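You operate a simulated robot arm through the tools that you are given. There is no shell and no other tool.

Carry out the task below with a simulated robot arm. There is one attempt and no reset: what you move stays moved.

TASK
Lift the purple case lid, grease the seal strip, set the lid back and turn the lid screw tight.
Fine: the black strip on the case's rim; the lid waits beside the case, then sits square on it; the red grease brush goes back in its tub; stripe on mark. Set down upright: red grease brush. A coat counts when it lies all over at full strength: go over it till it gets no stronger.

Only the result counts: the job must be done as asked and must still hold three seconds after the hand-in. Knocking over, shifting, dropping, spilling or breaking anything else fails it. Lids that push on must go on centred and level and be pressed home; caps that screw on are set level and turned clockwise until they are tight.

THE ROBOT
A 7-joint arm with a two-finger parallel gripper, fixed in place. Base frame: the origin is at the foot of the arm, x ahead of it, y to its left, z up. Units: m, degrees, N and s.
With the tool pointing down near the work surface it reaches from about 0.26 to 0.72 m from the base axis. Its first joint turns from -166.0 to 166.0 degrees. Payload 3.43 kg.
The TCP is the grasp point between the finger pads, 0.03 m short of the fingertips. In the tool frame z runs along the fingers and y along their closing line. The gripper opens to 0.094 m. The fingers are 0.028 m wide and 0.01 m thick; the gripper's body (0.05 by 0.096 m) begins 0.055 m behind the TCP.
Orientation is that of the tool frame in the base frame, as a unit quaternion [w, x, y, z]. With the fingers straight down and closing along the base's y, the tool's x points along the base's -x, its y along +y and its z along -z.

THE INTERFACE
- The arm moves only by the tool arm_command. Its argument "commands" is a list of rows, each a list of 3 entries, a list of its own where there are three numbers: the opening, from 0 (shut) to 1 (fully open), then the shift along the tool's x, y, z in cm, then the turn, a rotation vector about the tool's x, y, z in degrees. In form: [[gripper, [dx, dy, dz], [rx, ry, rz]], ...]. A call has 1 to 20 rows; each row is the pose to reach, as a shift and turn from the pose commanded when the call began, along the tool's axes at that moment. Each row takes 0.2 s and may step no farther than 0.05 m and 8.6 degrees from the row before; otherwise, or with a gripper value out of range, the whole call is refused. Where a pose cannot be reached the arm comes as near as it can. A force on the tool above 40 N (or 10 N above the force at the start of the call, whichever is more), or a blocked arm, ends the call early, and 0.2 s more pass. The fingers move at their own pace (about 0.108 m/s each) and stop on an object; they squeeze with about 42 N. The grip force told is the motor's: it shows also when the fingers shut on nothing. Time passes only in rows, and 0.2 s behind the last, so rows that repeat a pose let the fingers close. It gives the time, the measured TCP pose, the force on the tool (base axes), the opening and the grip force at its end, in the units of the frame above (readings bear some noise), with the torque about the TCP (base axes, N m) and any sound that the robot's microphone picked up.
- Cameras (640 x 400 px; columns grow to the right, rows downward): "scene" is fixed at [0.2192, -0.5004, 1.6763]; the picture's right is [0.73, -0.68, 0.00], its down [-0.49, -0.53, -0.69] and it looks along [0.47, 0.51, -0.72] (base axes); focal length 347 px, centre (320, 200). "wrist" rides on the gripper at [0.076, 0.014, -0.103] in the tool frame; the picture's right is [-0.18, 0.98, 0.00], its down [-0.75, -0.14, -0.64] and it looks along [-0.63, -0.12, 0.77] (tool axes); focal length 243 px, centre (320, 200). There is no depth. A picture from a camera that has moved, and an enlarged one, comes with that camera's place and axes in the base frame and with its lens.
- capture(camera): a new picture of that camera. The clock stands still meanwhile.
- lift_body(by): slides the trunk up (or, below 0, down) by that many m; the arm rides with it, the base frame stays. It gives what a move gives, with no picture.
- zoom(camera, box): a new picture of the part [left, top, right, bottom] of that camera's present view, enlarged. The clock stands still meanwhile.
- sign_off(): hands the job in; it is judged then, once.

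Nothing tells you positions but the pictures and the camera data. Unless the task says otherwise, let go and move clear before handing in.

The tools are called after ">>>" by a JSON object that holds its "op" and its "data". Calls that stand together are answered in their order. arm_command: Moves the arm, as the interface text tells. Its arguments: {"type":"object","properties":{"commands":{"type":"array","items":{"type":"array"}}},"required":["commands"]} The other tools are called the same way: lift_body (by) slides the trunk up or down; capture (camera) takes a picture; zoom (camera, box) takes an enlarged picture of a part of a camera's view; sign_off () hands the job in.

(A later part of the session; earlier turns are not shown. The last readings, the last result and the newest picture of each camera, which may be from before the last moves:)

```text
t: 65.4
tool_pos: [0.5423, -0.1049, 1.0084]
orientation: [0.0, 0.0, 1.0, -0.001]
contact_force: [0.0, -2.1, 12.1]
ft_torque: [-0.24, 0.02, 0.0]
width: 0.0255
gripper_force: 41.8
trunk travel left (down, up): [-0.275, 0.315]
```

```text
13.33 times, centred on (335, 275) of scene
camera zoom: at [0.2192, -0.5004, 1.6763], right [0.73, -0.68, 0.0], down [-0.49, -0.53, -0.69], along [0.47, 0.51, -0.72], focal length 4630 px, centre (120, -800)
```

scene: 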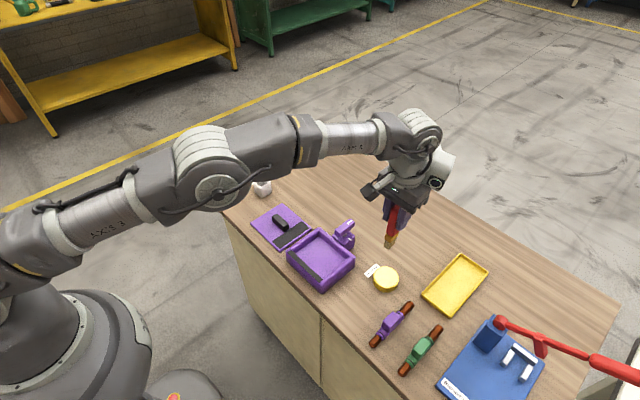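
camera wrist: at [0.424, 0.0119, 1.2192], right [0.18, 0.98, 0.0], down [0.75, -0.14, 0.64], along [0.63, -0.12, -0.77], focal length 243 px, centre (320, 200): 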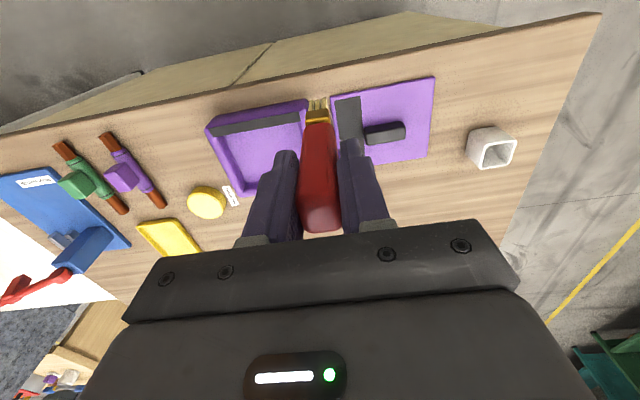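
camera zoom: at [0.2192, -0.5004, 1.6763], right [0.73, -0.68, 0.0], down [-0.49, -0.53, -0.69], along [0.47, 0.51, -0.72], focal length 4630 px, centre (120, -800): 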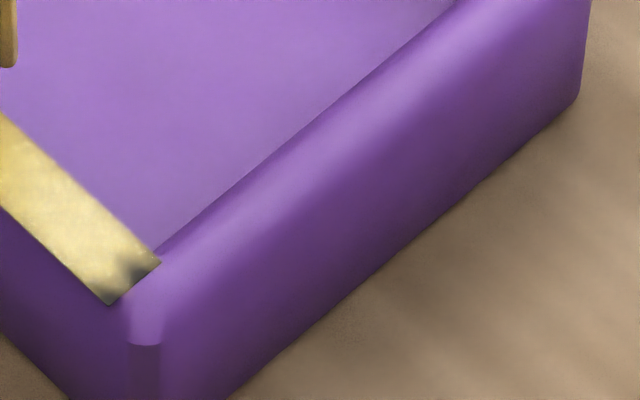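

Only small spots at both ends remain weak. I'll go to the +y end and work its corner with short strokes while staying in contact.

>>> {"op": "arm_command", "data": {"commands": [[0, [0, 1, 0], [0, 0, 0]], [0, [0, 2, 0], [0, 0, 0]], [0, [0, 3, 0], [0, 0, 0]], [0, [0, 4, 0], [0, 0, 0]], [0, [0, 5, 0], [0, 0, 0]], [0, [0, 6, 0], [0, 0, 0]], [0, [0, 6.6, 0.02], [0, 0, 0]], [0, [0, 6.0, 0.02], [0, 0, 0]], [0, [0, 6.6, 0.02], [0, 0, 0]], [0, [0, 7.0, 0.02], [0, 0, 0]], [0, [-0.2, 6.4, 0.02], [0, 0, 0]], [0, [-0.2, 5.8, 0.02], [0, 0, 0]], [0, [-0.2, 6.4, 0.02], [0, 0, 0]], [0, [-0.2, 7.0, 0.02], [0, 0, 0]], [0, [0.3, 6.6, 0.02], [0, 0, 0]], [0, [0.3, 6.0, 0.02], [0, 0, 0]], [0, [0.3, 6.6, 0.02], [0, 0, 0]], [0, [0.3, 7.0, 0.02], [0, 0, 0]], [0, [0.3, 6.0, 0.02], [0, 0, 0]], [0, [0.3, 5.0, 0.02], [0, 0, 0]]]}}

>>> {"op": "zoom", "data": {"camera": "wrist", "box": [300, 100, 360, 140]}}

>>> {"op": "zoom", "data": {"camera": "wrist", "box": [140, 60, 440, 200]}}

```text
t: 69.6
tool_pos: [0.5377, -0.0544, 1.0086]
orientation: [0.0, -0.001, 1.0, -0.001]
contact_force: [0.1, 1.5, 5.2]
ft_torque: [0.12, 0.04, 0.01]
width: 0.0255
gripper_force: 41.9
trunk travel left (down, up): [-0.275, 0.315]
```

```text
10.00 times, centred on (330, 120) of wrist
camera zoom: at [0.4627, -0.0406, 1.1105], right [0.18, 0.98, 0.0], down [0.75, -0.14, 0.64], along [0.63, -0.12, -0.77], focal length 2426 px, centre (220, 1000)
```

zoom: 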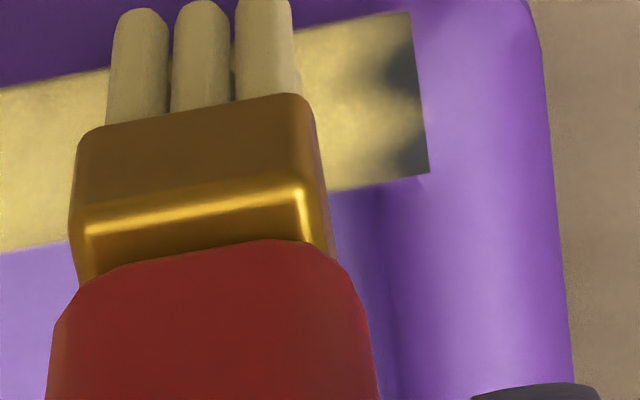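

```text
2.13 times, centred on (290, 130) of wrist
camera zoom: at [0.4627, -0.0406, 1.1105], right [0.18, 0.98, 0.0], down [0.75, -0.14, 0.64], along [0.63, -0.12, -0.77], focal length 518 px, centre (384, 349)
```

zoom: 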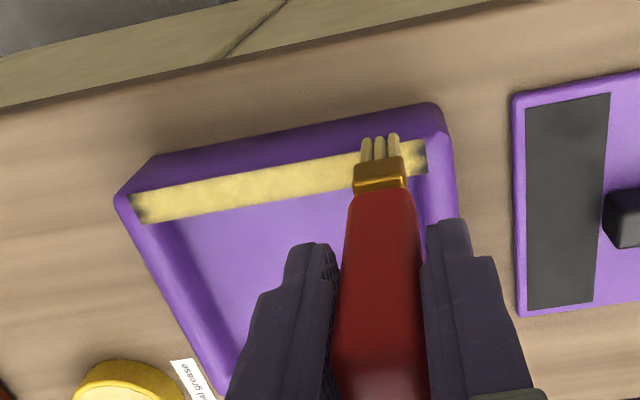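

The end edge still has two dark patches. I'll stroke across the strip (in x) right at that end, with firm but light contact.

>>> {"op": "arm_command", "data": {"commands": [[0, [0, 0.8, 0.02], [0, 0, 0]], [0, [0, 1.5, 0.03], [0, 0, 0]], [0, [-0.4, 1.5, 0.03], [0, 0, 0]], [0, [-0.7, 1.5, 0.03], [0, 0, 0]], [0, [-0.3, 1.6, 0.03], [0, 0, 0]], [0, [0.2, 1.6, 0.03], [0, 0, 0]], [0, [0.6, 1.6, 0.03], [0, 0, 0]], [0, [0.2, 1.8, 0.03], [0, 0, 0]], [0, [-0.3, 1.8, 0.03], [0, 0, 0]], [0, [-0.7, 1.8, 0.03], [0, 0, 0]], [0, [-0.3, 2.0, 0.03], [0, 0, 0]], [0, [0.2, 2.0, 0.03], [0, 0, 0]], [0, [0.6, 2.0, 0.03], [0, 0, 0]], [0, [0.2, 2.2, 0.03], [0, 0, 0]], [0, [-0.3, 2.2, 0.03], [0, 0, 0]], [0, [-0.7, 2.2, 0.03], [0, 0, 0]], [0, [-0.3, 1.6, 0.03], [0, 0, 0]], [0, [0, 1.2, 0.03], [0, 0, 0]], [0, [0, 0.5, 0.02], [0, 0, 0]], [0, [0, -0.3, 0.02], [0, 0, 0]]]}}

>>> {"op": "zoom", "data": {"camera": "wrist", "box": [300, 90, 370, 140]}}

```text
t: 73.8
tool_pos: [0.5383, -0.0577, 1.0091]
orientation: [0.0, 0.0, 1.0, 0.0]
contact_force: [-0.6, -0.1, 1.2]
ft_torque: [-0.03, 0.01, 0.04]
width: 0.0253
gripper_force: 41.2
trunk travel left (down, up): [-0.275, 0.315]
```

```text
8.00 times, centred on (335, 115) of wrist
camera zoom: at [0.4626, -0.0445, 1.1104], right [0.18, 0.98, 0.0], down [0.75, -0.14, 0.64], along [0.63, -0.12, -0.77], focal length 1941 px, centre (200, 880)
```

zoom: 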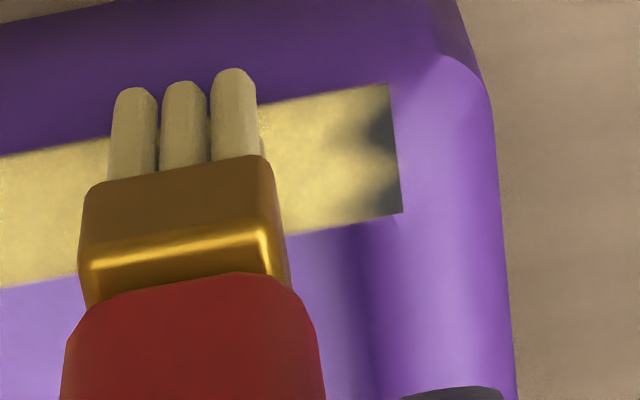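

Contact was too weak there (1 N). I'll reposition over the end and press until I read about 8–10 N before stroking.

>>> {"op": "arm_command", "data": {"commands": [[0, [0, 0, -0.2], [0, 0, 0]], [0, [0, 0.8, -0.2], [0, 0, 0]], [0, [0, 1.6, -0.2], [0, 0, 0]], [0, [0, 1.6, 0], [0, 0, 0]], [0, [0, 1.6, 0.08], [0, 0, 0]], [0, [0, 1.6, 0.08], [0, 0, 0]]]}}

```text
t: 75.2
tool_pos: [0.5393, -0.0412, 1.007]
orientation: [0.001, 0.0, 1.0, 0.001]
contact_force: [0.4, 1.4, 10.9]
ft_torque: [0.15, 0.03, 0.04]
width: 0.0253
gripper_force: 41.9
trunk travel left (down, up): [-0.275, 0.315]
```

>>> {"op": "arm_command", "data": {"commands": [[0, [0, 0.4, 0], [0, 0, 0]], [0, [0, 0.8, 0], [0, 0, 0]], [0, [0, 0.3, 0], [0, 0, 0]], [0, [0, -0.2, 0], [0, 0, 0]], [0, [-0.3, 0, 0], [0, 0, 0]], [0, [-0.3, 0.5, 0], [0, 0, 0]], [0, [-0.3, 0.9, 0], [0, 0, 0]], [0, [-0.3, 0.4, 0], [0, 0, 0]], [0, [-0.3, 0, 0], [0, 0, 0]], [0, [0, 0, 0], [0, 0, 0]], [0, [0.3, 0, 0], [0, 0, 0]], [0, [0.3, 0.5, 0], [0, 0, 0]], [0, [0.3, 0.9, 0], [0, 0, 0]], [0, [0.3, 0.4, 0], [0, 0, 0]], [0, [0.3, 0, 0], [0, 0, 0]], [0, [0, 0, 0], [0, 0, 0]], [0, [0, -0.6, 0], [0, 0, 0]], [0, [0, -1.3, 0], [0, 0, 0]], [0, [0, -2, 0], [0, 0, 0]]]}}

>>> {"op": "zoom", "data": {"camera": "wrist", "box": [300, 90, 370, 140]}}

>>> {"op": "zoom", "data": {"camera": "scene", "box": [280, 215, 370, 295]}}

```text
t: 79.2
tool_pos: [0.5376, -0.0614, 1.0079]
orientation: [0.001, 0.0, 1.0, 0.0]
contact_force: [0.4, 4.6, 18.1]
ft_torque: [0.42, 0.0, 0.0]
width: 0.0252
gripper_force: 42.1
trunk travel left (down, up): [-0.275, 0.315]
```

```text
8.00 times, centred on (335, 115) of wrist
camera zoom: at [0.4624, -0.0487, 1.1095], right [0.18, 0.98, 0.0], down [0.75, -0.14, 0.64], along [0.63, -0.12, -0.77], focal length 1941 px, centre (200, 880)
```

zoom: 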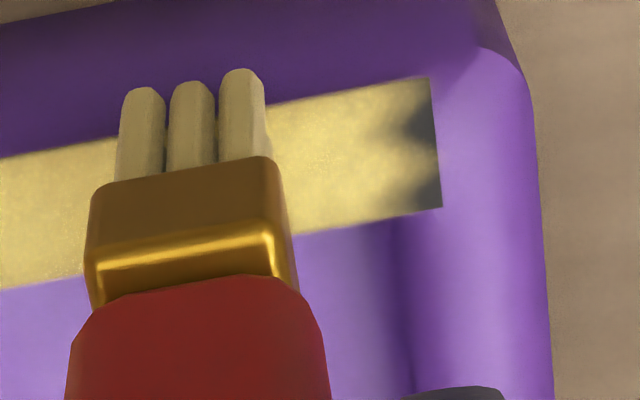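

```text
5.00 times, centred on (325, 255) of scene
camera zoom: at [0.2192, -0.5004, 1.6763], right [0.73, -0.68, 0.0], down [-0.49, -0.53, -0.69], along [0.47, 0.51, -0.72], focal length 1736 px, centre (295, -75)
```

zoom: 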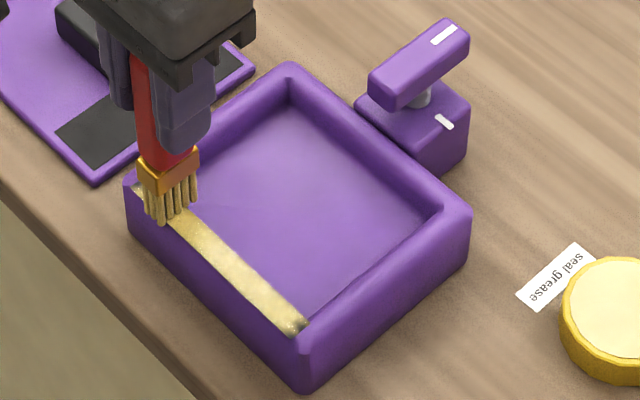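

>>> {"op": "zoom", "data": {"camera": "scene", "box": [295, 235, 335, 265]}}

```text
13.33 times, centred on (315, 250) of scene
camera zoom: at [0.2192, -0.5004, 1.6763], right [0.73, -0.68, 0.0], down [-0.49, -0.53, -0.69], along [0.47, 0.51, -0.72], focal length 4630 px, centre (387, -467)
```

zoom: 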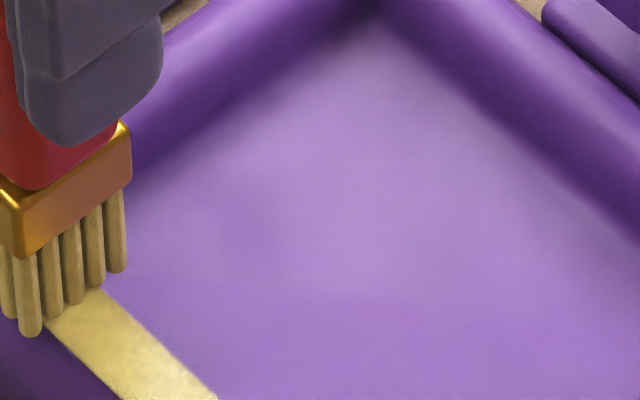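

The bristles look drier than after the dip, so I'll fetch more grease before finishing the ends.

>>> {"op": "arm_command", "data": {"commands": [[0, [0, 0, -1], [0, 0, 0]], [0, [0, 0, -5], [0, 0, 0]], [0, [0, 0, -9.5], [0, 0, 0]], [0, [-1, -3, -10.5], [0, 0, 0]], [0, [-3, -6.5, -10.5], [0, 0, 0]], [0, [-5, -10, -10.5], [0, 0, 0]], [0, [-7.5, -13, -10.5], [0, 0, 0]], [0, [-10, -16, -10.5], [0, 0, 0]], [0, [-12.5, -18.5, -10.5], [0, 0, 0]], [0, [-13.6, -19.3, -10.5], [0, 0, 0]], [0, [-13.6, -19.3, -7], [0, 0, 0]], [0, [-13.6, -19.3, -3], [0, 0, 0]], [0, [-13.6, -19.3, 0], [0, 0, 0]], [0, [-13.6, -19.3, 1.6], [0, 0, 0]], [0, [-13.6, -19.3, 1.6], [0, 0, 0]]]}}

>>> {"op": "zoom", "data": {"camera": "scene", "box": [345, 225, 425, 295]}}

>>> {"op": "zoom", "data": {"camera": "scene", "box": [280, 225, 340, 285]}}

```text
t: 82.4
tool_pos: [0.6728, -0.2559, 0.9916]
orientation: [0.0, 0.0, 1.0, 0.0]
contact_force: [1.0, -0.5, -1.3]
ft_torque: [-0.03, 0.0, -0.01]
width: 0.0251
gripper_force: 42.2
trunk travel left (down, up): [-0.275, 0.315]
```

```text
5.71 times, centred on (385, 260) of scene
camera zoom: at [0.2192, -0.5004, 1.6763], right [0.73, -0.68, 0.0], down [-0.49, -0.53, -0.69], along [0.47, 0.51, -0.72], focal length 1984 px, centre (-51, -143)
```

zoom: 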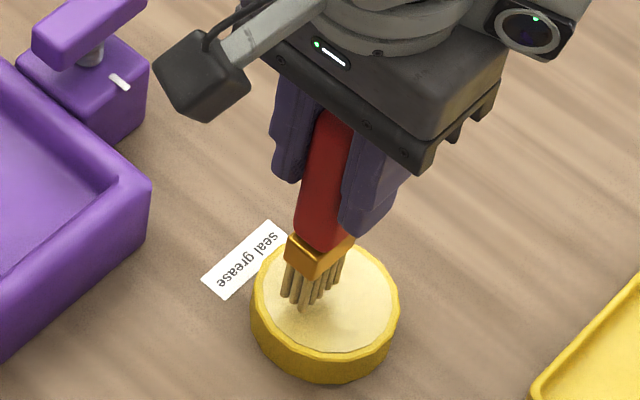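

```text
6.67 times, centred on (310, 255) of scene
camera zoom: at [0.2192, -0.5004, 1.6763], right [0.73, -0.68, 0.0], down [-0.49, -0.53, -0.69], along [0.47, 0.51, -0.72], focal length 2315 px, centre (387, -167)
```

zoom: 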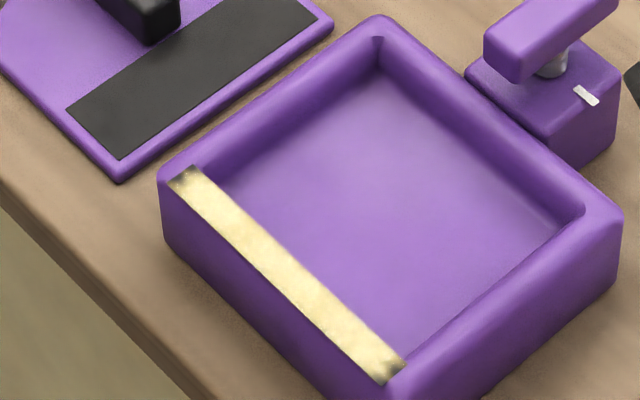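

The coat looks good in the middle with weak ends. Dipping the brush again.

>>> {"op": "arm_command", "data": {"commands": [[0, [0, 0, 0.4], [0, 0, 0]], [0, [0, 0, 0.7], [0, 0, 0]], [0, [0, 0, 0.9], [0, 0, 0]], [0, [0, 0, 1.0], [0, 0, 0]], [0, [0, 0, 1.0], [0, 0, 0]]]}}

```text
t: 83.6
tool_pos: [0.6758, -0.2542, 0.9817]
orientation: [0.0, -0.001, 1.0, 0.0]
contact_force: [-0.3, 0.3, -0.5]
ft_torque: [0.02, 0.0, 0.0]
width: 0.0251
gripper_force: 42.6
trunk travel left (down, up): [-0.275, 0.315]
```

>>> {"op": "arm_command", "data": {"commands": [[0, [0, 0, 0.1], [0, 0, 0]], [0, [0, 0, 0.2], [0, 0, 0]], [0, [0, 0, 0.2], [0, 0, 0]]]}}

```text
t: 84.4
tool_pos: [0.6752, -0.2557, 0.9799]
orientation: [0.0, 0.0, 1.0, 0.0]
contact_force: [0.7, 0.3, 5.6]
ft_torque: [0.01, -0.03, 0.05]
width: 0.0252
gripper_force: 42.2
trunk travel left (down, up): [-0.275, 0.315]
```

Light contact (5.6 N). Dwelling a moment, then lifting.

>>> {"op": "arm_command", "data": {"commands": [[0, [0, 0, 0.05], [0, 0, 0]], [0, [0, 0, 0.05], [0, 0, 0]], [0, [0, 0, 0.05], [0, 0, 0]], [0, [0, 0, 0.05], [0, 0, 0]], [0, [0, 0, -0.4], [0, 0, 0]], [0, [0, 0, -1.5], [0, 0, 0]], [0, [0, 0, -3], [0, 0, 0]], [0, [0, 0, -3], [0, 0, 0]]]}}

>>> {"op": "zoom", "data": {"camera": "scene", "box": [345, 225, 425, 295]}}

>>> {"op": "zoom", "data": {"camera": "wrist", "box": [270, 60, 370, 130]}}

```text
t: 86.2
tool_pos: [0.6756, -0.2551, 1.0086]
orientation: [0.0, 0.0, 1.0, 0.0]
contact_force: [-0.5, -0.6, -1.3]
ft_torque: [-0.01, 0.03, 0.02]
width: 0.0253
gripper_force: 42.5
trunk travel left (down, up): [-0.275, 0.315]
```

```text
5.71 times, centred on (385, 260) of scene
camera zoom: at [0.2192, -0.5004, 1.6763], right [0.73, -0.68, 0.0], down [-0.49, -0.53, -0.69], along [0.47, 0.51, -0.72], focal length 1984 px, centre (-51, -143)
```

zoom: 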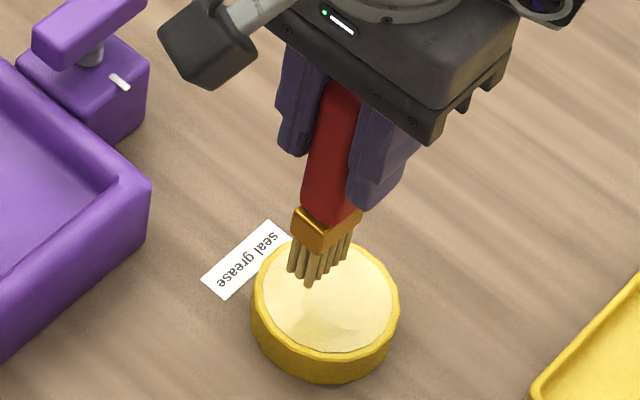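

```text
5.71 times, centred on (320, 95) of wrist
camera zoom: at [0.5994, -0.2421, 1.1109], right [0.18, 0.98, 0.0], down [0.75, -0.14, 0.64], along [0.63, -0.12, -0.77], focal length 1386 px, centre (320, 800)
```

zoom: 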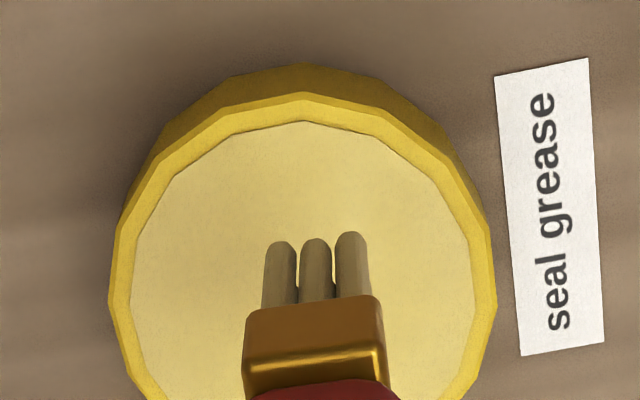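

Brush reloaded. Now back to the strip's −y end, stopping just above it.

>>> {"op": "arm_command", "data": {"commands": [[0, [0, 0, -4], [0, 0, 0]], [0, [0, 0, -8], [0, 0, 0]], [0, [3.5, 2.7, -8], [0, 0, 0]], [0, [7, 5.4, -8], [0, 0, 0]], [0, [10.5, 8.1, -8], [0, 0, 0]], [0, [13.6, 10.5, -8], [0, 0, 0]], [0, [13.6, 10.5, -4], [0, 0, 0]], [0, [13.6, 10.5, -1], [0, 0, 0]], [0, [13.6, 10.5, -0.2], [0, 0, 0]], [0, [13.6, 10.5, 0.15], [0, 0, 0]], [0, [13.6, 10.5, 0.15], [0, 0, 0]]]}}

>>> {"op": "zoom", "data": {"camera": "wrist", "box": [260, 80, 380, 160]}}

```text
t: 88.6
tool_pos: [0.539, -0.1506, 1.0078]
orientation: [-0.001, 0.0, 1.0, 0.0]
contact_force: [-0.4, -1.0, 0.6]
ft_torque: [-0.03, -0.02, -0.02]
width: 0.0249
gripper_force: 41.8
trunk travel left (down, up): [-0.275, 0.315]
```

```text
5.00 times, centred on (320, 120) of wrist
camera zoom: at [0.4641, -0.1379, 1.1097], right [0.18, 0.98, 0.0], down [0.75, -0.14, 0.64], along [0.63, -0.12, -0.77], focal length 1213 px, centre (320, 600)
```

zoom: 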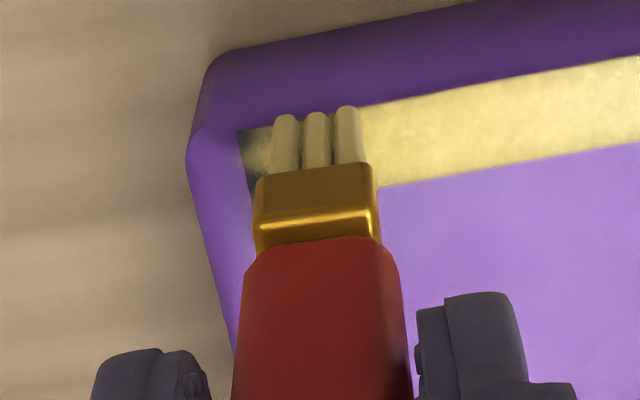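

>>> {"op": "arm_command", "data": {"commands": [[0, [0, 0, 0.08], [0, 0, 0]], [0, [0, 0, 0.15], [0, 0, 0]], [0, [0, 0, 0.15], [0, 0, 0]]]}}

```text
t: 89.4
tool_pos: [0.5395, -0.1512, 1.0075]
orientation: [0.002, 0.0, 1.0, -0.001]
contact_force: [4.4, -2.4, 16.8]
ft_torque: [-0.24, -0.5, 0.0]
width: 0.0248
gripper_force: 42.3
trunk travel left (down, up): [-0.275, 0.315]
```

Good contact. Now stroking this end with several x offsets.

>>> {"op": "arm_command", "data": {"commands": [[0, [0, -0.5, -0.03], [0, 0, 0]], [0, [0, -1.0, -0.03], [0, 0, 0]], [0, [0, -1.5, -0.03], [0, 0, 0]], [0, [0, -1.0, -0.03], [0, 0, 0]], [0, [-0.3, -0.5, -0.03], [0, 0, 0]], [0, [-0.3, -1.0, -0.03], [0, 0, 0]], [0, [-0.3, -1.5, -0.03], [0, 0, 0]], [0, [-0.3, -1.0, -0.03], [0, 0, 0]], [0, [-0.3, -0.5, -0.03], [0, 0, 0]], [0, [0, -0.5, -0.03], [0, 0, 0]], [0, [0.3, -0.5, -0.03], [0, 0, 0]], [0, [0.3, -1.0, -0.03], [0, 0, 0]], [0, [0.3, -1.5, -0.03], [0, 0, 0]], [0, [0.3, -1.0, -0.03], [0, 0, 0]], [0, [0.3, -0.5, -0.03], [0, 0, 0]], [0, [0, 0, -0.03], [0, 0, 0]], [0, [0, 1.0, -0.03], [0, 0, 0]], [0, [0, 2.0, -0.03], [0, 0, 0]]]}}

>>> {"op": "zoom", "data": {"camera": "wrist", "box": [230, 80, 350, 160]}}

```text
t: 93.2
tool_pos: [0.5375, -0.1292, 1.0082]
orientation: [0.0, 0.0, 1.0, 0.0]
contact_force: [0.1, 0.1, 1.5]
ft_torque: [0.01, -0.02, 0.01]
width: 0.0252
gripper_force: 41.4
trunk travel left (down, up): [-0.275, 0.315]
```

```text
5.00 times, centred on (290, 120) of wrist
camera zoom: at [0.4632, -0.1163, 1.109], right [0.18, 0.98, 0.0], down [0.75, -0.14, 0.64], along [0.63, -0.12, -0.77], focal length 1213 px, centre (470, 600)
```

zoom: 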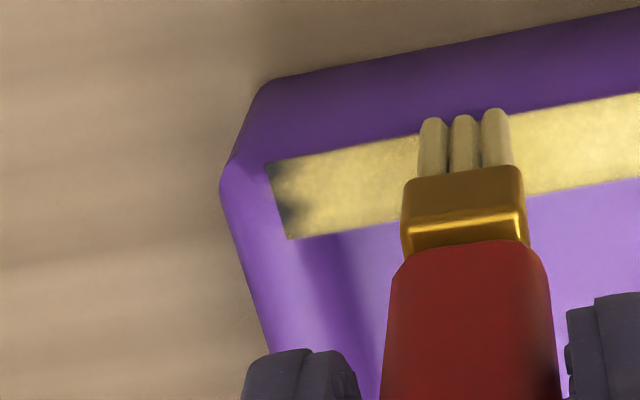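

Much better; one spot remains right at the end edge. I'll reposition there, re-establish contact, and sweep across.

>>> {"op": "arm_command", "data": {"commands": [[0, [0, 0, -0.15], [0, 0, 0]], [0, [0, -1.2, -0.15], [0, 0, 0]], [0, [0, -2.5, -0.15], [0, 0, 0]], [0, [0, -2.5, 0.02], [0, 0, 0]], [0, [0, -2.5, 0.1], [0, 0, 0]], [0, [0, -2.5, 0.1], [0, 0, 0]]]}}

```text
t: 94.6
tool_pos: [0.5372, -0.1541, 1.0081]
orientation: [0.0, 0.0, 1.0, 0.0]
contact_force: [0.4, 1.8, 9.4]
ft_torque: [0.15, -0.01, 0.0]
width: 0.0254
gripper_force: 41.9
trunk travel left (down, up): [-0.275, 0.315]
```

>>> {"op": "arm_command", "data": {"commands": [[0, [-0.25, 0, 0], [0, 0, 0]], [0, [-0.5, 0, 0], [0, 0, 0]], [0, [-0.25, -0.3, 0], [0, 0, 0]], [0, [0, -0.3, 0], [0, 0, 0]], [0, [0.25, -0.3, 0], [0, 0, 0]], [0, [0.5, -0.3, 0], [0, 0, 0]], [0, [0.25, -0.6, 0], [0, 0, 0]], [0, [0, -0.6, 0], [0, 0, 0]], [0, [-0.25, -0.6, 0], [0, 0, 0]], [0, [-0.5, -0.6, 0], [0, 0, 0]], [0, [-0.25, -0.9, 0], [0, 0, 0]], [0, [0, -0.9, 0], [0, 0, 0]], [0, [0.25, -0.9, 0], [0, 0, 0]], [0, [0.5, -0.9, 0], [0, 0, 0]]]}}

>>> {"op": "arm_command", "data": {"commands": [[0, [-0.5, 0.4, 0], [0, 0, 0]], [0, [-0.5, 1.4, 0], [0, 0, 0]], [0, [-0.5, 2.4, -0.05], [0, 0, 0]]]}}

>>> {"op": "zoom", "data": {"camera": "wrist", "box": [230, 80, 350, 160]}}

```text
t: 97.6
tool_pos: [0.5326, -0.1644, 1.0067]
orientation: [0.0, -0.001, 1.0, 0.0]
contact_force: [4.5, -0.6, 14.0]
ft_torque: [0.03, -0.73, -0.01]
width: 0.025
gripper_force: 41.6
trunk travel left (down, up): [-0.275, 0.315]
```

```text
t: 98.4
tool_pos: [0.5375, -0.1405, 1.0063]
orientation: [0.0, 0.001, 1.0, 0.001]
contact_force: [-0.9, -4.6, 14.0]
ft_torque: [-0.33, -0.01, -0.05]
width: 0.0251
gripper_force: 41.9
trunk travel left (down, up): [-0.275, 0.315]
```

```text
5.00 times, centred on (290, 120) of wrist
camera zoom: at [0.4621, -0.127, 1.1082], right [0.18, 0.98, 0.0], down [0.75, -0.14, 0.64], along [0.63, -0.12, -0.77], focal length 1213 px, centre (470, 600)
```

zoom: 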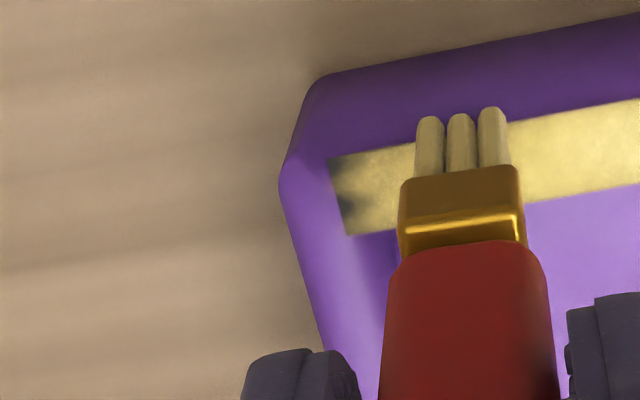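

It's improving. I'll repeat slow cross-sweeps at this end.

>>> {"op": "arm_command", "data": {"commands": [[0, [0, -1, 0], [0, 0, 0]], [0, [0, -2.1, 0], [0, 0, 0]], [0, [-0.2, -2.1, 0], [0, 0, 0]], [0, [-0.4, -2.1, 0], [0, 0, 0]], [0, [-0.2, -2.1, 0], [0, 0, 0]], [0, [0, -2.1, 0], [0, 0, 0]], [0, [0.2, -2.1, 0], [0, 0, 0]], [0, [0, -1.8, 0], [0, 0, 0]], [0, [-0.2, -1.8, 0], [0, 0, 0]], [0, [-0.4, -1.8, 0], [0, 0, 0]], [0, [-0.2, -2.4, 0], [0, 0, 0]], [0, [0, -2.4, 0], [0, 0, 0]], [0, [0.2, -2.4, 0], [0, 0, 0]], [0, [0, -2.7, 0], [0, 0, 0]], [0, [-0.2, -2.7, 0], [0, 0, 0]], [0, [-0.4, -2.7, 0], [0, 0, 0]], [0, [-0.2, -2.2, 0], [0, 0, 0]], [0, [0, -1.6, 0], [0, 0, 0]], [0, [0, -0.6, 0], [0, 0, 0]], [0, [0, 0.4, 0], [0, 0, 0]]]}}

>>> {"op": "zoom", "data": {"camera": "wrist", "box": [230, 80, 350, 160]}}

```text
t: 102.6
tool_pos: [0.5387, -0.1357, 1.0059]
orientation: [0.0, 0.001, 1.0, 0.0]
contact_force: [0.0, 0.2, 1.3]
ft_torque: [0.03, 0.01, -0.02]
width: 0.025
gripper_force: 42.4
trunk travel left (down, up): [-0.275, 0.315]
```

```text
5.00 times, centred on (290, 120) of wrist
camera zoom: at [0.4631, -0.1223, 1.108], right [0.18, 0.98, 0.0], down [0.75, -0.14, 0.64], along [0.63, -0.12, -0.77], focal length 1213 px, centre (470, 600)
```

zoom: 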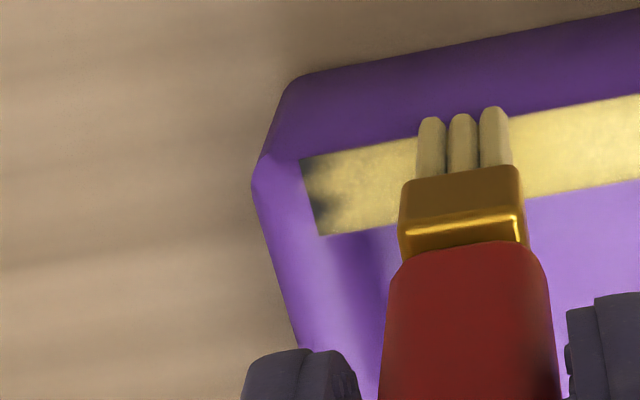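

I'll re-establish firm contact right at the end and use short strokes with a slight downward feed to hold the pressure.

>>> {"op": "arm_command", "data": {"commands": [[0, [0, 0, -0.2], [0, 0, 0]], [0, [0, -1.1, -0.2], [0, 0, 0]], [0, [0, -2.2, -0.2], [0, 0, 0]], [0, [0, -2.2, 0], [0, 0, 0]], [0, [0, -2.2, 0.1], [0, 0, 0]], [0, [0, -2.2, 0.1], [0, 0, 0]]]}}

>>> {"op": "capture", "data": {"camera": "wrist"}}

```text
t: 104.0
tool_pos: [0.5375, -0.1587, 1.0053]
orientation: [0.0, 0.001, 1.0, 0.001]
contact_force: [2.2, 1.1, 11.2]
ft_torque: [0.08, -0.33, 0.02]
width: 0.0251
gripper_force: 42.3
trunk travel left (down, up): [-0.275, 0.315]
```

```text
taken
camera wrist: at [0.4626, -0.1444, 1.1077], right [0.18, 0.98, 0.0], down [0.75, -0.14, 0.64], along [0.63, -0.12, -0.77], focal length 243 px, centre (320, 200)
```

wrist: 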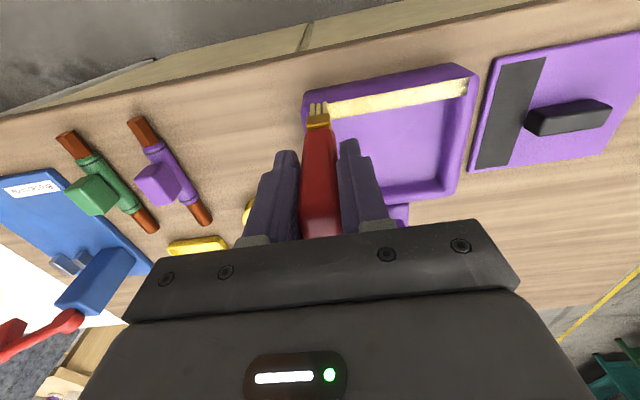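

>>> {"op": "arm_command", "data": {"commands": [[0, [0, -0.3, 0], [0, 0, 0]], [0, [0, -0.6, 0.01], [0, 0, 0]], [0, [0, -0.3, 0.02], [0, 0, 0]], [0, [0, 0, 0.02], [0, 0, 0]], [0, [0, 0.3, 0.03], [0, 0, 0]], [0, [0, 0, 0.03], [0, 0, 0]], [0, [0, -0.3, 0.04], [0, 0, 0]], [0, [0, -0.6, 0.04], [0, 0, 0]], [0, [0, -0.3, 0.05], [0, 0, 0]], [0, [0, 0, 0.05], [0, 0, 0]], [0, [0, 0.3, 0.05], [0, 0, 0]]]}}

>>> {"op": "zoom", "data": {"camera": "wrist", "box": [270, 80, 390, 160]}}

>>> {"op": "zoom", "data": {"camera": "scene", "box": [310, 255, 350, 285]}}

```text
t: 106.4
tool_pos: [0.537, -0.1549, 1.0061]
orientation: [0.002, 0.0, 1.0, -0.001]
contact_force: [0.3, -5.7, 16.5]
ft_torque: [-0.54, -0.22, -0.06]
width: 0.0253
gripper_force: 42.6
trunk travel left (down, up): [-0.275, 0.315]
```

```text
5.00 times, centred on (330, 120) of wrist
camera zoom: at [0.4616, -0.1421, 1.1075], right [0.18, 0.98, 0.0], down [0.75, -0.14, 0.64], along [0.63, -0.12, -0.77], focal length 1213 px, centre (270, 600)
```

zoom: 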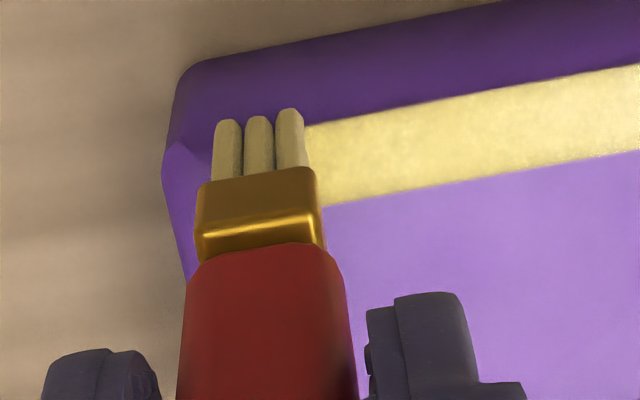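

```text
13.33 times, centred on (330, 270) of scene
camera zoom: at [0.2192, -0.5004, 1.6763], right [0.73, -0.68, 0.0], down [-0.49, -0.53, -0.69], along [0.47, 0.51, -0.72], focal length 4630 px, centre (187, -733)
```

zoom: 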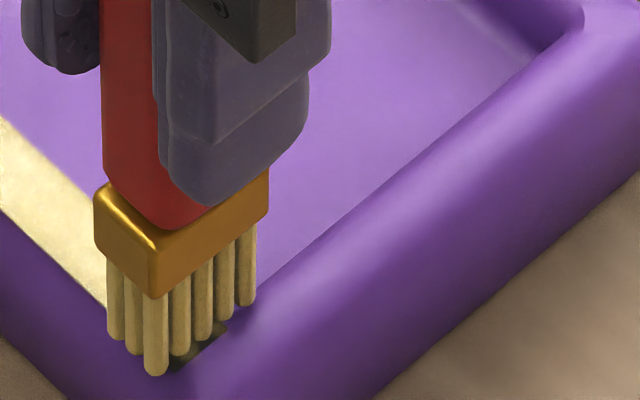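

>>> {"op": "arm_command", "data": {"commands": [[0, [0, -0.5, 0], [0, 0, 0]], [0, [0, -1.0, 0.02], [0, 0, 0]], [0, [0, -1.3, 0.02], [0, 0, 0]], [0, [0, -0.8, 0.02], [0, 0, 0]], [0, [0, -0.2, 0.02], [0, 0, 0]], [0, [0, -0.8, 0.02], [0, 0, 0]], [0, [0, -1.3, 0.02], [0, 0, 0]]]}}

>>> {"op": "zoom", "data": {"camera": "scene", "box": [310, 255, 350, 285]}}

>>> {"op": "arm_command", "data": {"commands": [[0, [0, 1, 0], [0, 0, 0]], [0, [0, 2, 0], [0, 0, 0]], [0, [0, 3, 0], [0, 0, 0]]]}}

>>> {"op": "zoom", "data": {"camera": "scene", "box": [310, 255, 350, 285]}}

>>> {"op": "zoom", "data": {"camera": "wrist", "box": [230, 80, 350, 160]}}

```text
t: 108.0
tool_pos: [0.5379, -0.1666, 1.0048]
orientation: [0.0, -0.001, 1.0, 0.0]
contact_force: [-0.5, 4.6, 13.9]
ft_torque: [0.46, -0.18, 0.07]
width: 0.0248
gripper_force: 41.7
trunk travel left (down, up): [-0.275, 0.315]
```

```text
13.33 times, centred on (330, 270) of scene
camera zoom: at [0.2192, -0.5004, 1.6763], right [0.73, -0.68, 0.0], down [-0.49, -0.53, -0.69], along [0.47, 0.51, -0.72], focal length 4630 px, centre (187, -733)
```

zoom: 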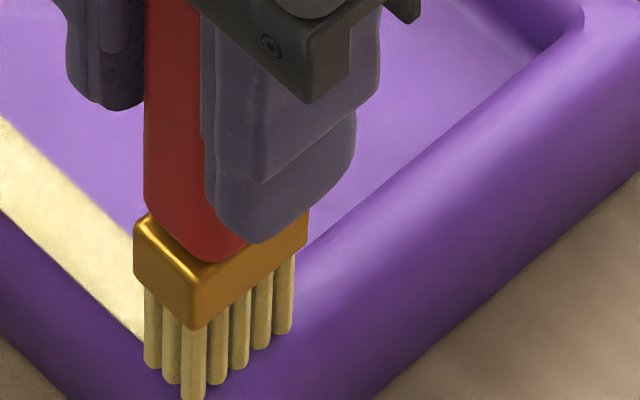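

```text
t: 108.8
tool_pos: [0.5374, -0.1375, 1.0048]
orientation: [0.0, -0.001, 1.0, 0.0]
contact_force: [-0.8, -2.9, 9.8]
ft_torque: [-0.23, 0.04, -0.03]
width: 0.0251
gripper_force: 41.7
trunk travel left (down, up): [-0.275, 0.315]
```

```text
13.33 times, centred on (330, 270) of scene
camera zoom: at [0.2192, -0.5004, 1.6763], right [0.73, -0.68, 0.0], down [-0.49, -0.53, -0.69], along [0.47, 0.51, -0.72], focal length 4630 px, centre (187, -733)
```

zoom: 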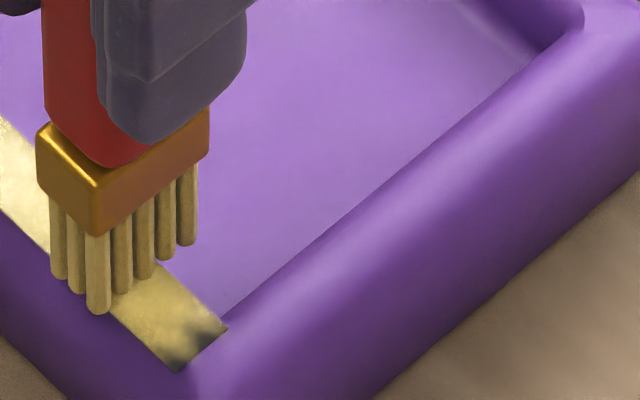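

```text
5.00 times, centred on (290, 120) of wrist
camera zoom: at [0.4628, -0.1252, 1.107], right [0.18, 0.98, 0.0], down [0.75, -0.14, 0.64], along [0.63, -0.12, -0.77], focal length 1213 px, centre (470, 600)
```

zoom: 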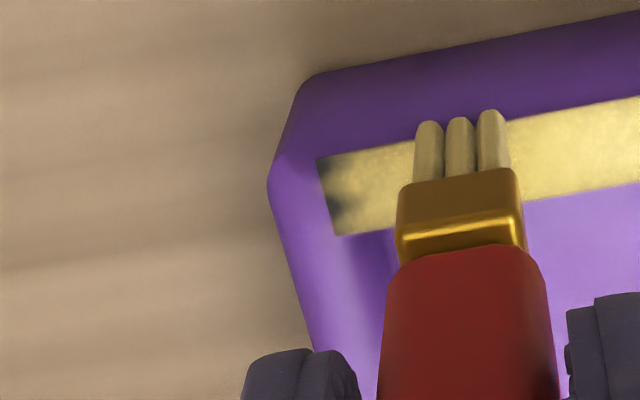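

The end patch no longer improves and the bristles look drier, so I'll reload and then start with the ends while the brush is fresh.

>>> {"op": "arm_command", "data": {"commands": [[0, [0, 0, -1], [0, 0, 0]], [0, [0, 0, -5], [0, 0, 0]], [0, [0, 0, -8], [0, 0, 0]], [0, [-3.5, -3, -8], [0, 0, 0]], [0, [-7, -6, -8], [0, 0, 0]], [0, [-10.5, -9, -8], [0, 0, 0]], [0, [-13.6, -11.6, -8], [0, 0, 0]], [0, [-13.6, -11.6, -4], [0, 0, 0]], [0, [-13.6, -11.6, -1], [0, 0, 0]], [0, [-13.6, -11.6, 1], [0, 0, 0]], [0, [-13.6, -11.6, 2], [0, 0, 0]], [0, [-13.6, -11.6, 2.5], [0, 0, 0]], [0, [-13.6, -11.6, 2.5], [0, 0, 0]]]}}

>>> {"op": "zoom", "data": {"camera": "scene", "box": [365, 240, 405, 270]}}

>>> {"op": "zoom", "data": {"camera": "scene", "box": [285, 235, 345, 285]}}

```text
t: 111.6
tool_pos: [0.6741, -0.254, 0.9782]
orientation: [0.001, 0.001, 1.0, 0.0]
contact_force: [-0.5, -1.5, -0.4]
ft_torque: [-0.02, 0.03, -0.03]
width: 0.0251
gripper_force: 41.9
trunk travel left (down, up): [-0.275, 0.315]
```

```text
13.33 times, centred on (385, 255) of scene
camera zoom: at [0.2192, -0.5004, 1.6763], right [0.73, -0.68, 0.0], down [-0.49, -0.53, -0.69], along [0.47, 0.51, -0.72], focal length 4630 px, centre (-547, -533)
```

zoom: 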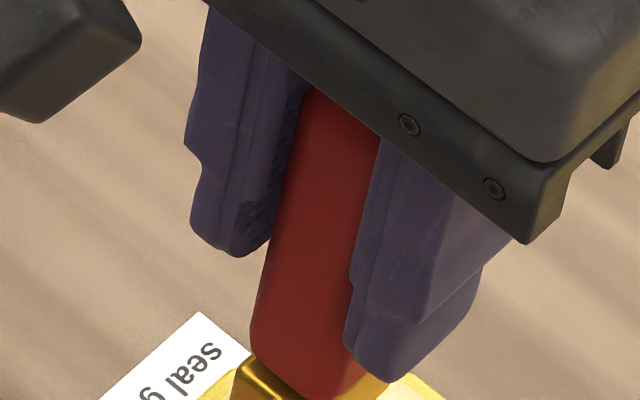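

```text
8.00 times, centred on (315, 260) of scene
camera zoom: at [0.2192, -0.5004, 1.6763], right [0.73, -0.68, 0.0], down [-0.49, -0.53, -0.69], along [0.47, 0.51, -0.72], focal length 2778 px, centre (360, -280)
```

zoom: 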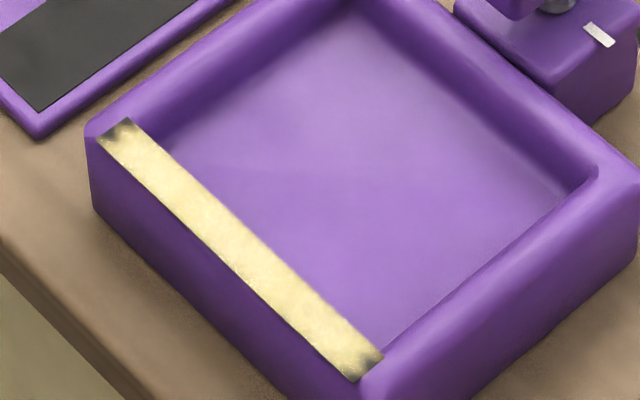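

The middle is bright and even; only the last few millimetres at each end are weak. Dipping.

>>> {"op": "arm_command", "data": {"commands": [[0, [0, 0, 0.1], [0, 0, 0]], [0, [0, 0, 0.2], [0, 0, 0]], [0, [0, 0, 0.25], [0, 0, 0]], [0, [0, 0, 0.25], [0, 0, 0]]]}}

>>> {"op": "zoom", "data": {"camera": "scene", "box": [365, 250, 405, 280]}}

```text
t: 112.6
tool_pos: [0.6734, -0.2529, 0.9769]
orientation: [0.001, 0.0, 1.0, 0.0]
contact_force: [2.2, 1.1, 6.2]
ft_torque: [0.06, -0.31, 0.03]
width: 0.025
gripper_force: 41.9
trunk travel left (down, up): [-0.275, 0.315]
```

```text
13.33 times, centred on (385, 265) of scene
camera zoom: at [0.2192, -0.5004, 1.6763], right [0.73, -0.68, 0.0], down [-0.49, -0.53, -0.69], along [0.47, 0.51, -0.72], focal length 4630 px, centre (-547, -667)
```

zoom: 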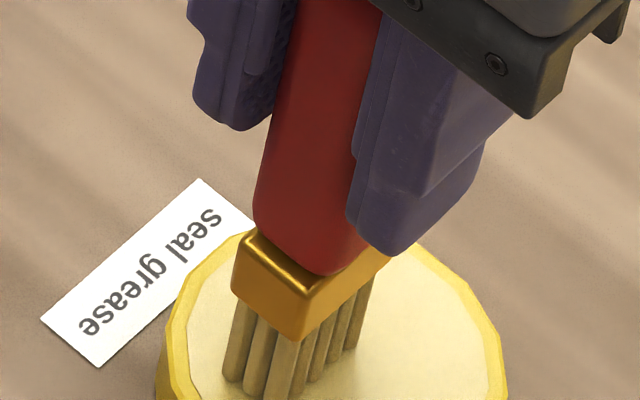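

>>> {"op": "arm_command", "data": {"commands": [[0, [0, 0, 0.05], [0, 0, 0]], [0, [0, 0, 0.05], [0, 0, 0]], [0, [0, 0, 0.05], [0, 0, 0]], [0, [0, 0, -1], [0, 0, 0]], [0, [0, 0, -5], [0, 0, 0]], [0, [0, 0, -9], [0, 0, 0]], [0, [3.5, 2.4, -10], [0, 0, 0]], [0, [7, 4.8, -10], [0, 0, 0]], [0, [10.5, 7.2, -10], [0, 0, 0]], [0, [13.6, 9.4, -10], [0, 0, 0]], [0, [13.6, 9.4, -6], [0, 0, 0]], [0, [13.6, 9.4, -3.6], [0, 0, 0]], [0, [13.6, 9.4, -3.6], [0, 0, 0]]]}}

>>> {"op": "zoom", "data": {"camera": "scene", "box": [310, 255, 350, 285]}}

>>> {"op": "zoom", "data": {"camera": "wrist", "box": [270, 80, 390, 160]}}

```text
t: 115.4
tool_pos: [0.5385, -0.159, 1.0134]
orientation: [0.0, 0.0, 1.0, -0.001]
contact_force: [0.5, 0.7, -1.5]
ft_torque: [0.03, -0.01, 0.03]
width: 0.0249
gripper_force: 42.3
trunk travel left (down, up): [-0.275, 0.315]
```

```text
13.33 times, centred on (330, 270) of scene
camera zoom: at [0.2192, -0.5004, 1.6763], right [0.73, -0.68, 0.0], down [-0.49, -0.53, -0.69], along [0.47, 0.51, -0.72], focal length 4630 px, centre (187, -733)
```

zoom: 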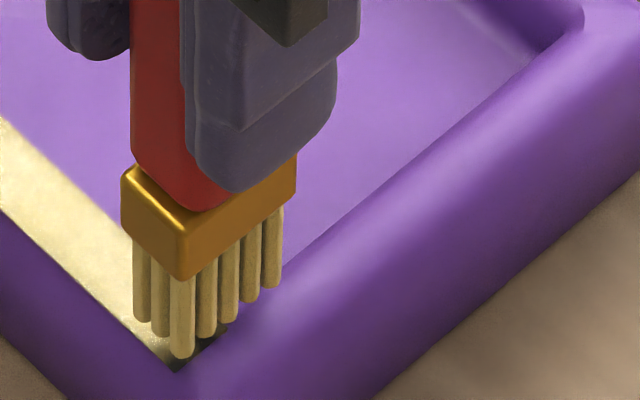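

```text
5.00 times, centred on (330, 120) of wrist
camera zoom: at [0.4637, -0.1471, 1.1154], right [0.18, 0.98, 0.0], down [0.75, -0.14, 0.64], along [0.63, -0.12, -0.77], focal length 1213 px, centre (270, 600)
```

zoom: 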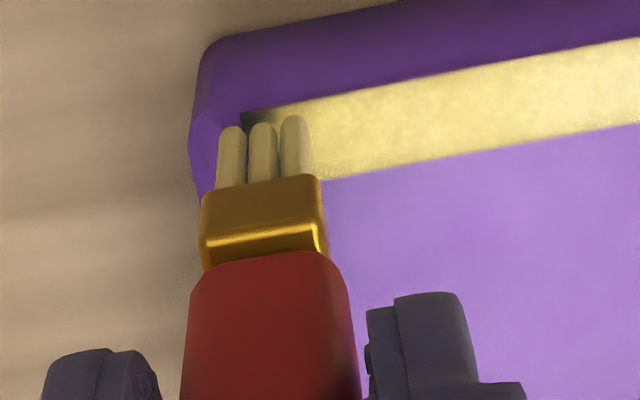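

The brush is fresh and above the −y end. Lowering into contact.

>>> {"op": "arm_command", "data": {"commands": [[0, [0, 0, 0.4], [0, 0, 0]], [0, [0, 0, 0.7], [0, 0, 0]], [0, [0, 0, 0.85], [0, 0, 0]], [0, [0, 0, 0.85], [0, 0, 0]]]}}

```text
t: 116.4
tool_pos: [0.5376, -0.1596, 1.0059]
orientation: [0.001, -0.001, 1.0, 0.0]
contact_force: [0.6, 0.6, 7.0]
ft_torque: [-0.06, -0.11, 0.01]
width: 0.025
gripper_force: 42.0
trunk travel left (down, up): [-0.275, 0.315]
```

>>> {"op": "arm_command", "data": {"commands": [[0, [0, -0.3, 0.01], [0, 0, 0]], [0, [0, -0.6, 0.01], [0, 0, 0]], [0, [0, -0.9, 0.02], [0, 0, 0]], [0, [0, -0.5, 0.02], [0, 0, 0]], [0, [0, 0, 0.02], [0, 0, 0]], [0, [-0.3, -0.3, 0.02], [0, 0, 0]], [0, [-0.3, -0.6, 0.03], [0, 0, 0]], [0, [-0.3, -0.9, 0.03], [0, 0, 0]], [0, [-0.3, -0.5, 0.03], [0, 0, 0]], [0, [-0.3, 0, 0.03], [0, 0, 0]], [0, [0, 0.8, 0.03], [0, 0, 0]], [0, [0, 1.6, 0.03], [0, 0, 0]], [0, [0, 2.4, 0.03], [0, 0, 0]]]}}

>>> {"op": "zoom", "data": {"camera": "wrist", "box": [230, 80, 350, 160]}}

>>> {"op": "zoom", "data": {"camera": "scene", "box": [310, 255, 350, 285]}}

```text
t: 119.2
tool_pos: [0.538, -0.1367, 1.0051]
orientation: [0.0, 0.0, 1.0, 0.0]
contact_force: [-0.7, -2.2, 9.0]
ft_torque: [-0.15, -0.06, 0.0]
width: 0.0252
gripper_force: 42.3
trunk travel left (down, up): [-0.275, 0.315]
```

```text
5.00 times, centred on (290, 120) of wrist
camera zoom: at [0.4625, -0.1225, 1.1067], right [0.18, 0.98, 0.0], down [0.75, -0.14, 0.64], along [0.63, -0.12, -0.77], focal length 1213 px, centre (470, 600)
```

zoom: 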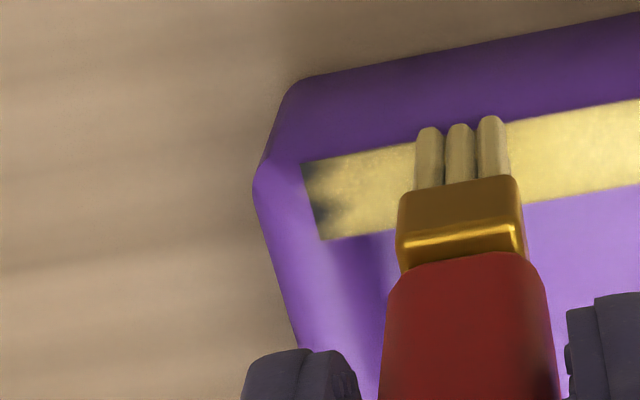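

```text
13.33 times, centred on (330, 270) of scene
camera zoom: at [0.2192, -0.5004, 1.6763], right [0.73, -0.68, 0.0], down [-0.49, -0.53, -0.69], along [0.47, 0.51, -0.72], focal length 4630 px, centre (187, -733)
```

zoom: 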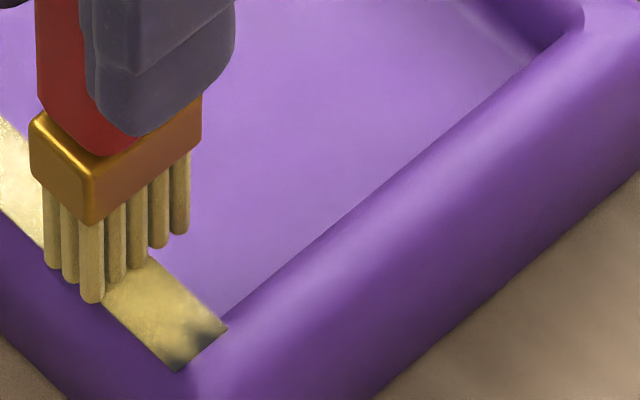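

The end patches haven't changed with a fresh brush. I'll lift off and step back to get a clear close view of both ends.

>>> {"op": "arm_command", "data": {"commands": [[0, [0, 0, -1.5], [0, 0, 0]], [0, [0, 1, -3.5], [0, 0, 0]], [0, [2, 2.5, -4.5], [0, 0, 0]], [0, [4, 3.6, -4.5], [0, 0, 0]], [0, [4, 3.6, -4.5], [0, 0, 0]]]}}

>>> {"op": "capture", "data": {"camera": "wrist"}}

```text
t: 120.4
tool_pos: [0.4973, -0.1003, 1.0484]
orientation: [0.0, 0.0, 1.0, 0.0]
contact_force: [-0.9, 0.1, 0.0]
ft_torque: [0.02, 0.01, 0.0]
width: 0.025
gripper_force: 41.8
trunk travel left (down, up): [-0.275, 0.315]
```

```text
taken
camera wrist: at [0.4225, -0.0868, 1.15], right [0.18, 0.98, 0.0], down [0.75, -0.14, 0.64], along [0.63, -0.12, -0.77], focal length 243 px, centre (320, 200)
```

wrist: 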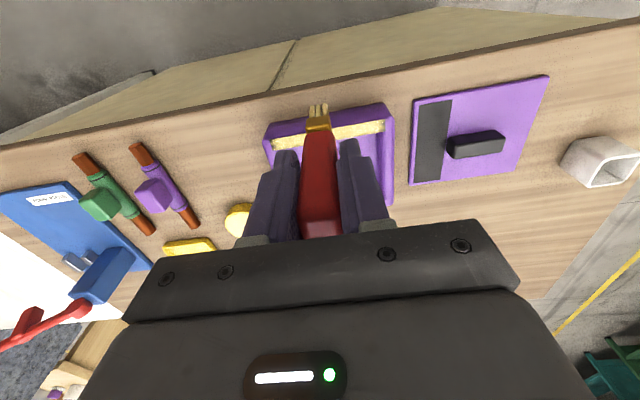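

>>> {"op": "zoom", "data": {"camera": "wrist", "box": [260, 125, 310, 160]}}

>>> {"op": "zoom", "data": {"camera": "wrist", "box": [350, 110, 400, 145]}}

>>> {"op": "zoom", "data": {"camera": "scene", "box": [285, 230, 345, 280]}}

```text
11.43 times, centred on (285, 142) of wrist
camera zoom: at [0.4225, -0.0868, 1.15], right [0.18, 0.98, 0.0], down [0.75, -0.14, 0.64], along [0.63, -0.12, -0.77], focal length 2773 px, centre (720, 857)
```

zoom: 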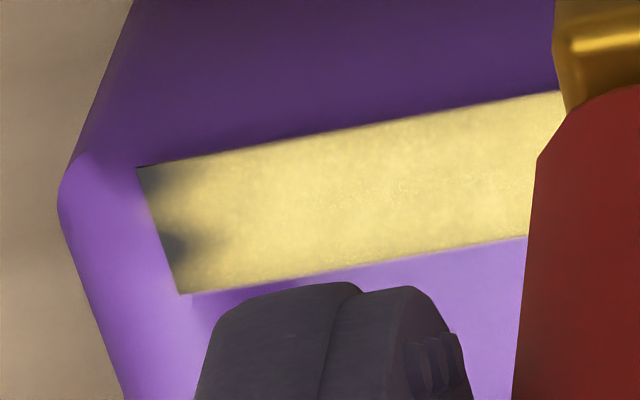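

```text
11.43 times, centred on (375, 128) of wrist
camera zoom: at [0.4225, -0.0868, 1.15], right [0.18, 0.98, 0.0], down [0.75, -0.14, 0.64], along [0.63, -0.12, -0.77], focal length 2773 px, centre (-309, 1029)
```

zoom: 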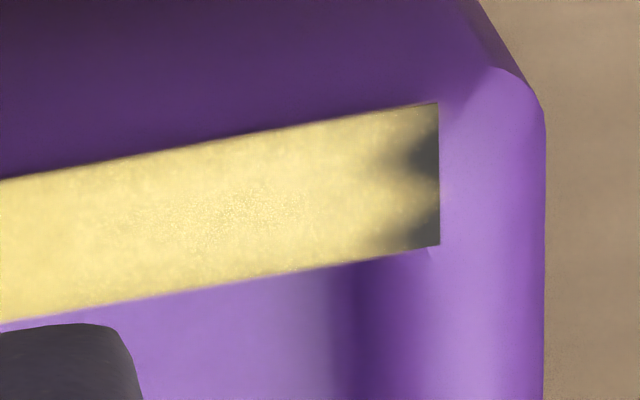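

```text
8.00 times, centred on (315, 255) of scene
camera zoom: at [0.2192, -0.5004, 1.6763], right [0.73, -0.68, 0.0], down [-0.49, -0.53, -0.69], along [0.47, 0.51, -0.72], focal length 2778 px, centre (360, -240)
```

zoom: 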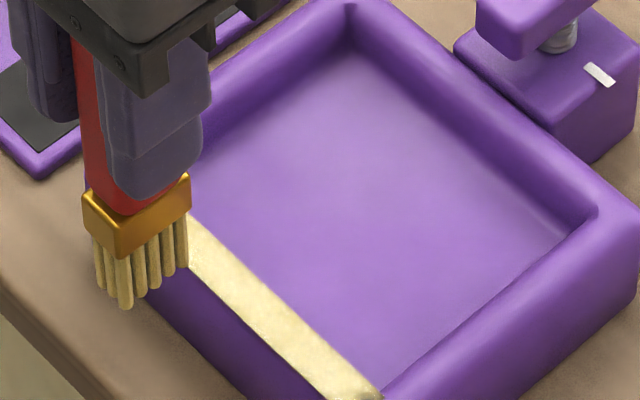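

The +y end has two clear dark patches. I'll use the still-fresh brush there: go to the +y end and press before stroking.

>>> {"op": "arm_command", "data": {"commands": [[0, [-1, 2.5, 0], [0, 0, 0]], [0, [-2.5, 4.5, 0], [0, 0, 0]], [0, [-4, 5.8, 0], [0, 0, 0]], [0, [-4, 5.8, 2.5], [0, 0, 0]], [0, [-4, 5.8, 4], [0, 0, 0]], [0, [-4, 5.8, 4.5], [0, 0, 0]], [0, [-4, 5.8, 4.5], [0, 0, 0]]]}}

```text
t: 122.0
tool_pos: [0.5381, -0.0414, 1.0045]
orientation: [0.0, -0.001, 1.0, 0.001]
contact_force: [0.8, 0.1, 9.5]
ft_torque: [0.02, -0.17, -0.03]
width: 0.0251
gripper_force: 41.4
trunk travel left (down, up): [-0.275, 0.315]
```

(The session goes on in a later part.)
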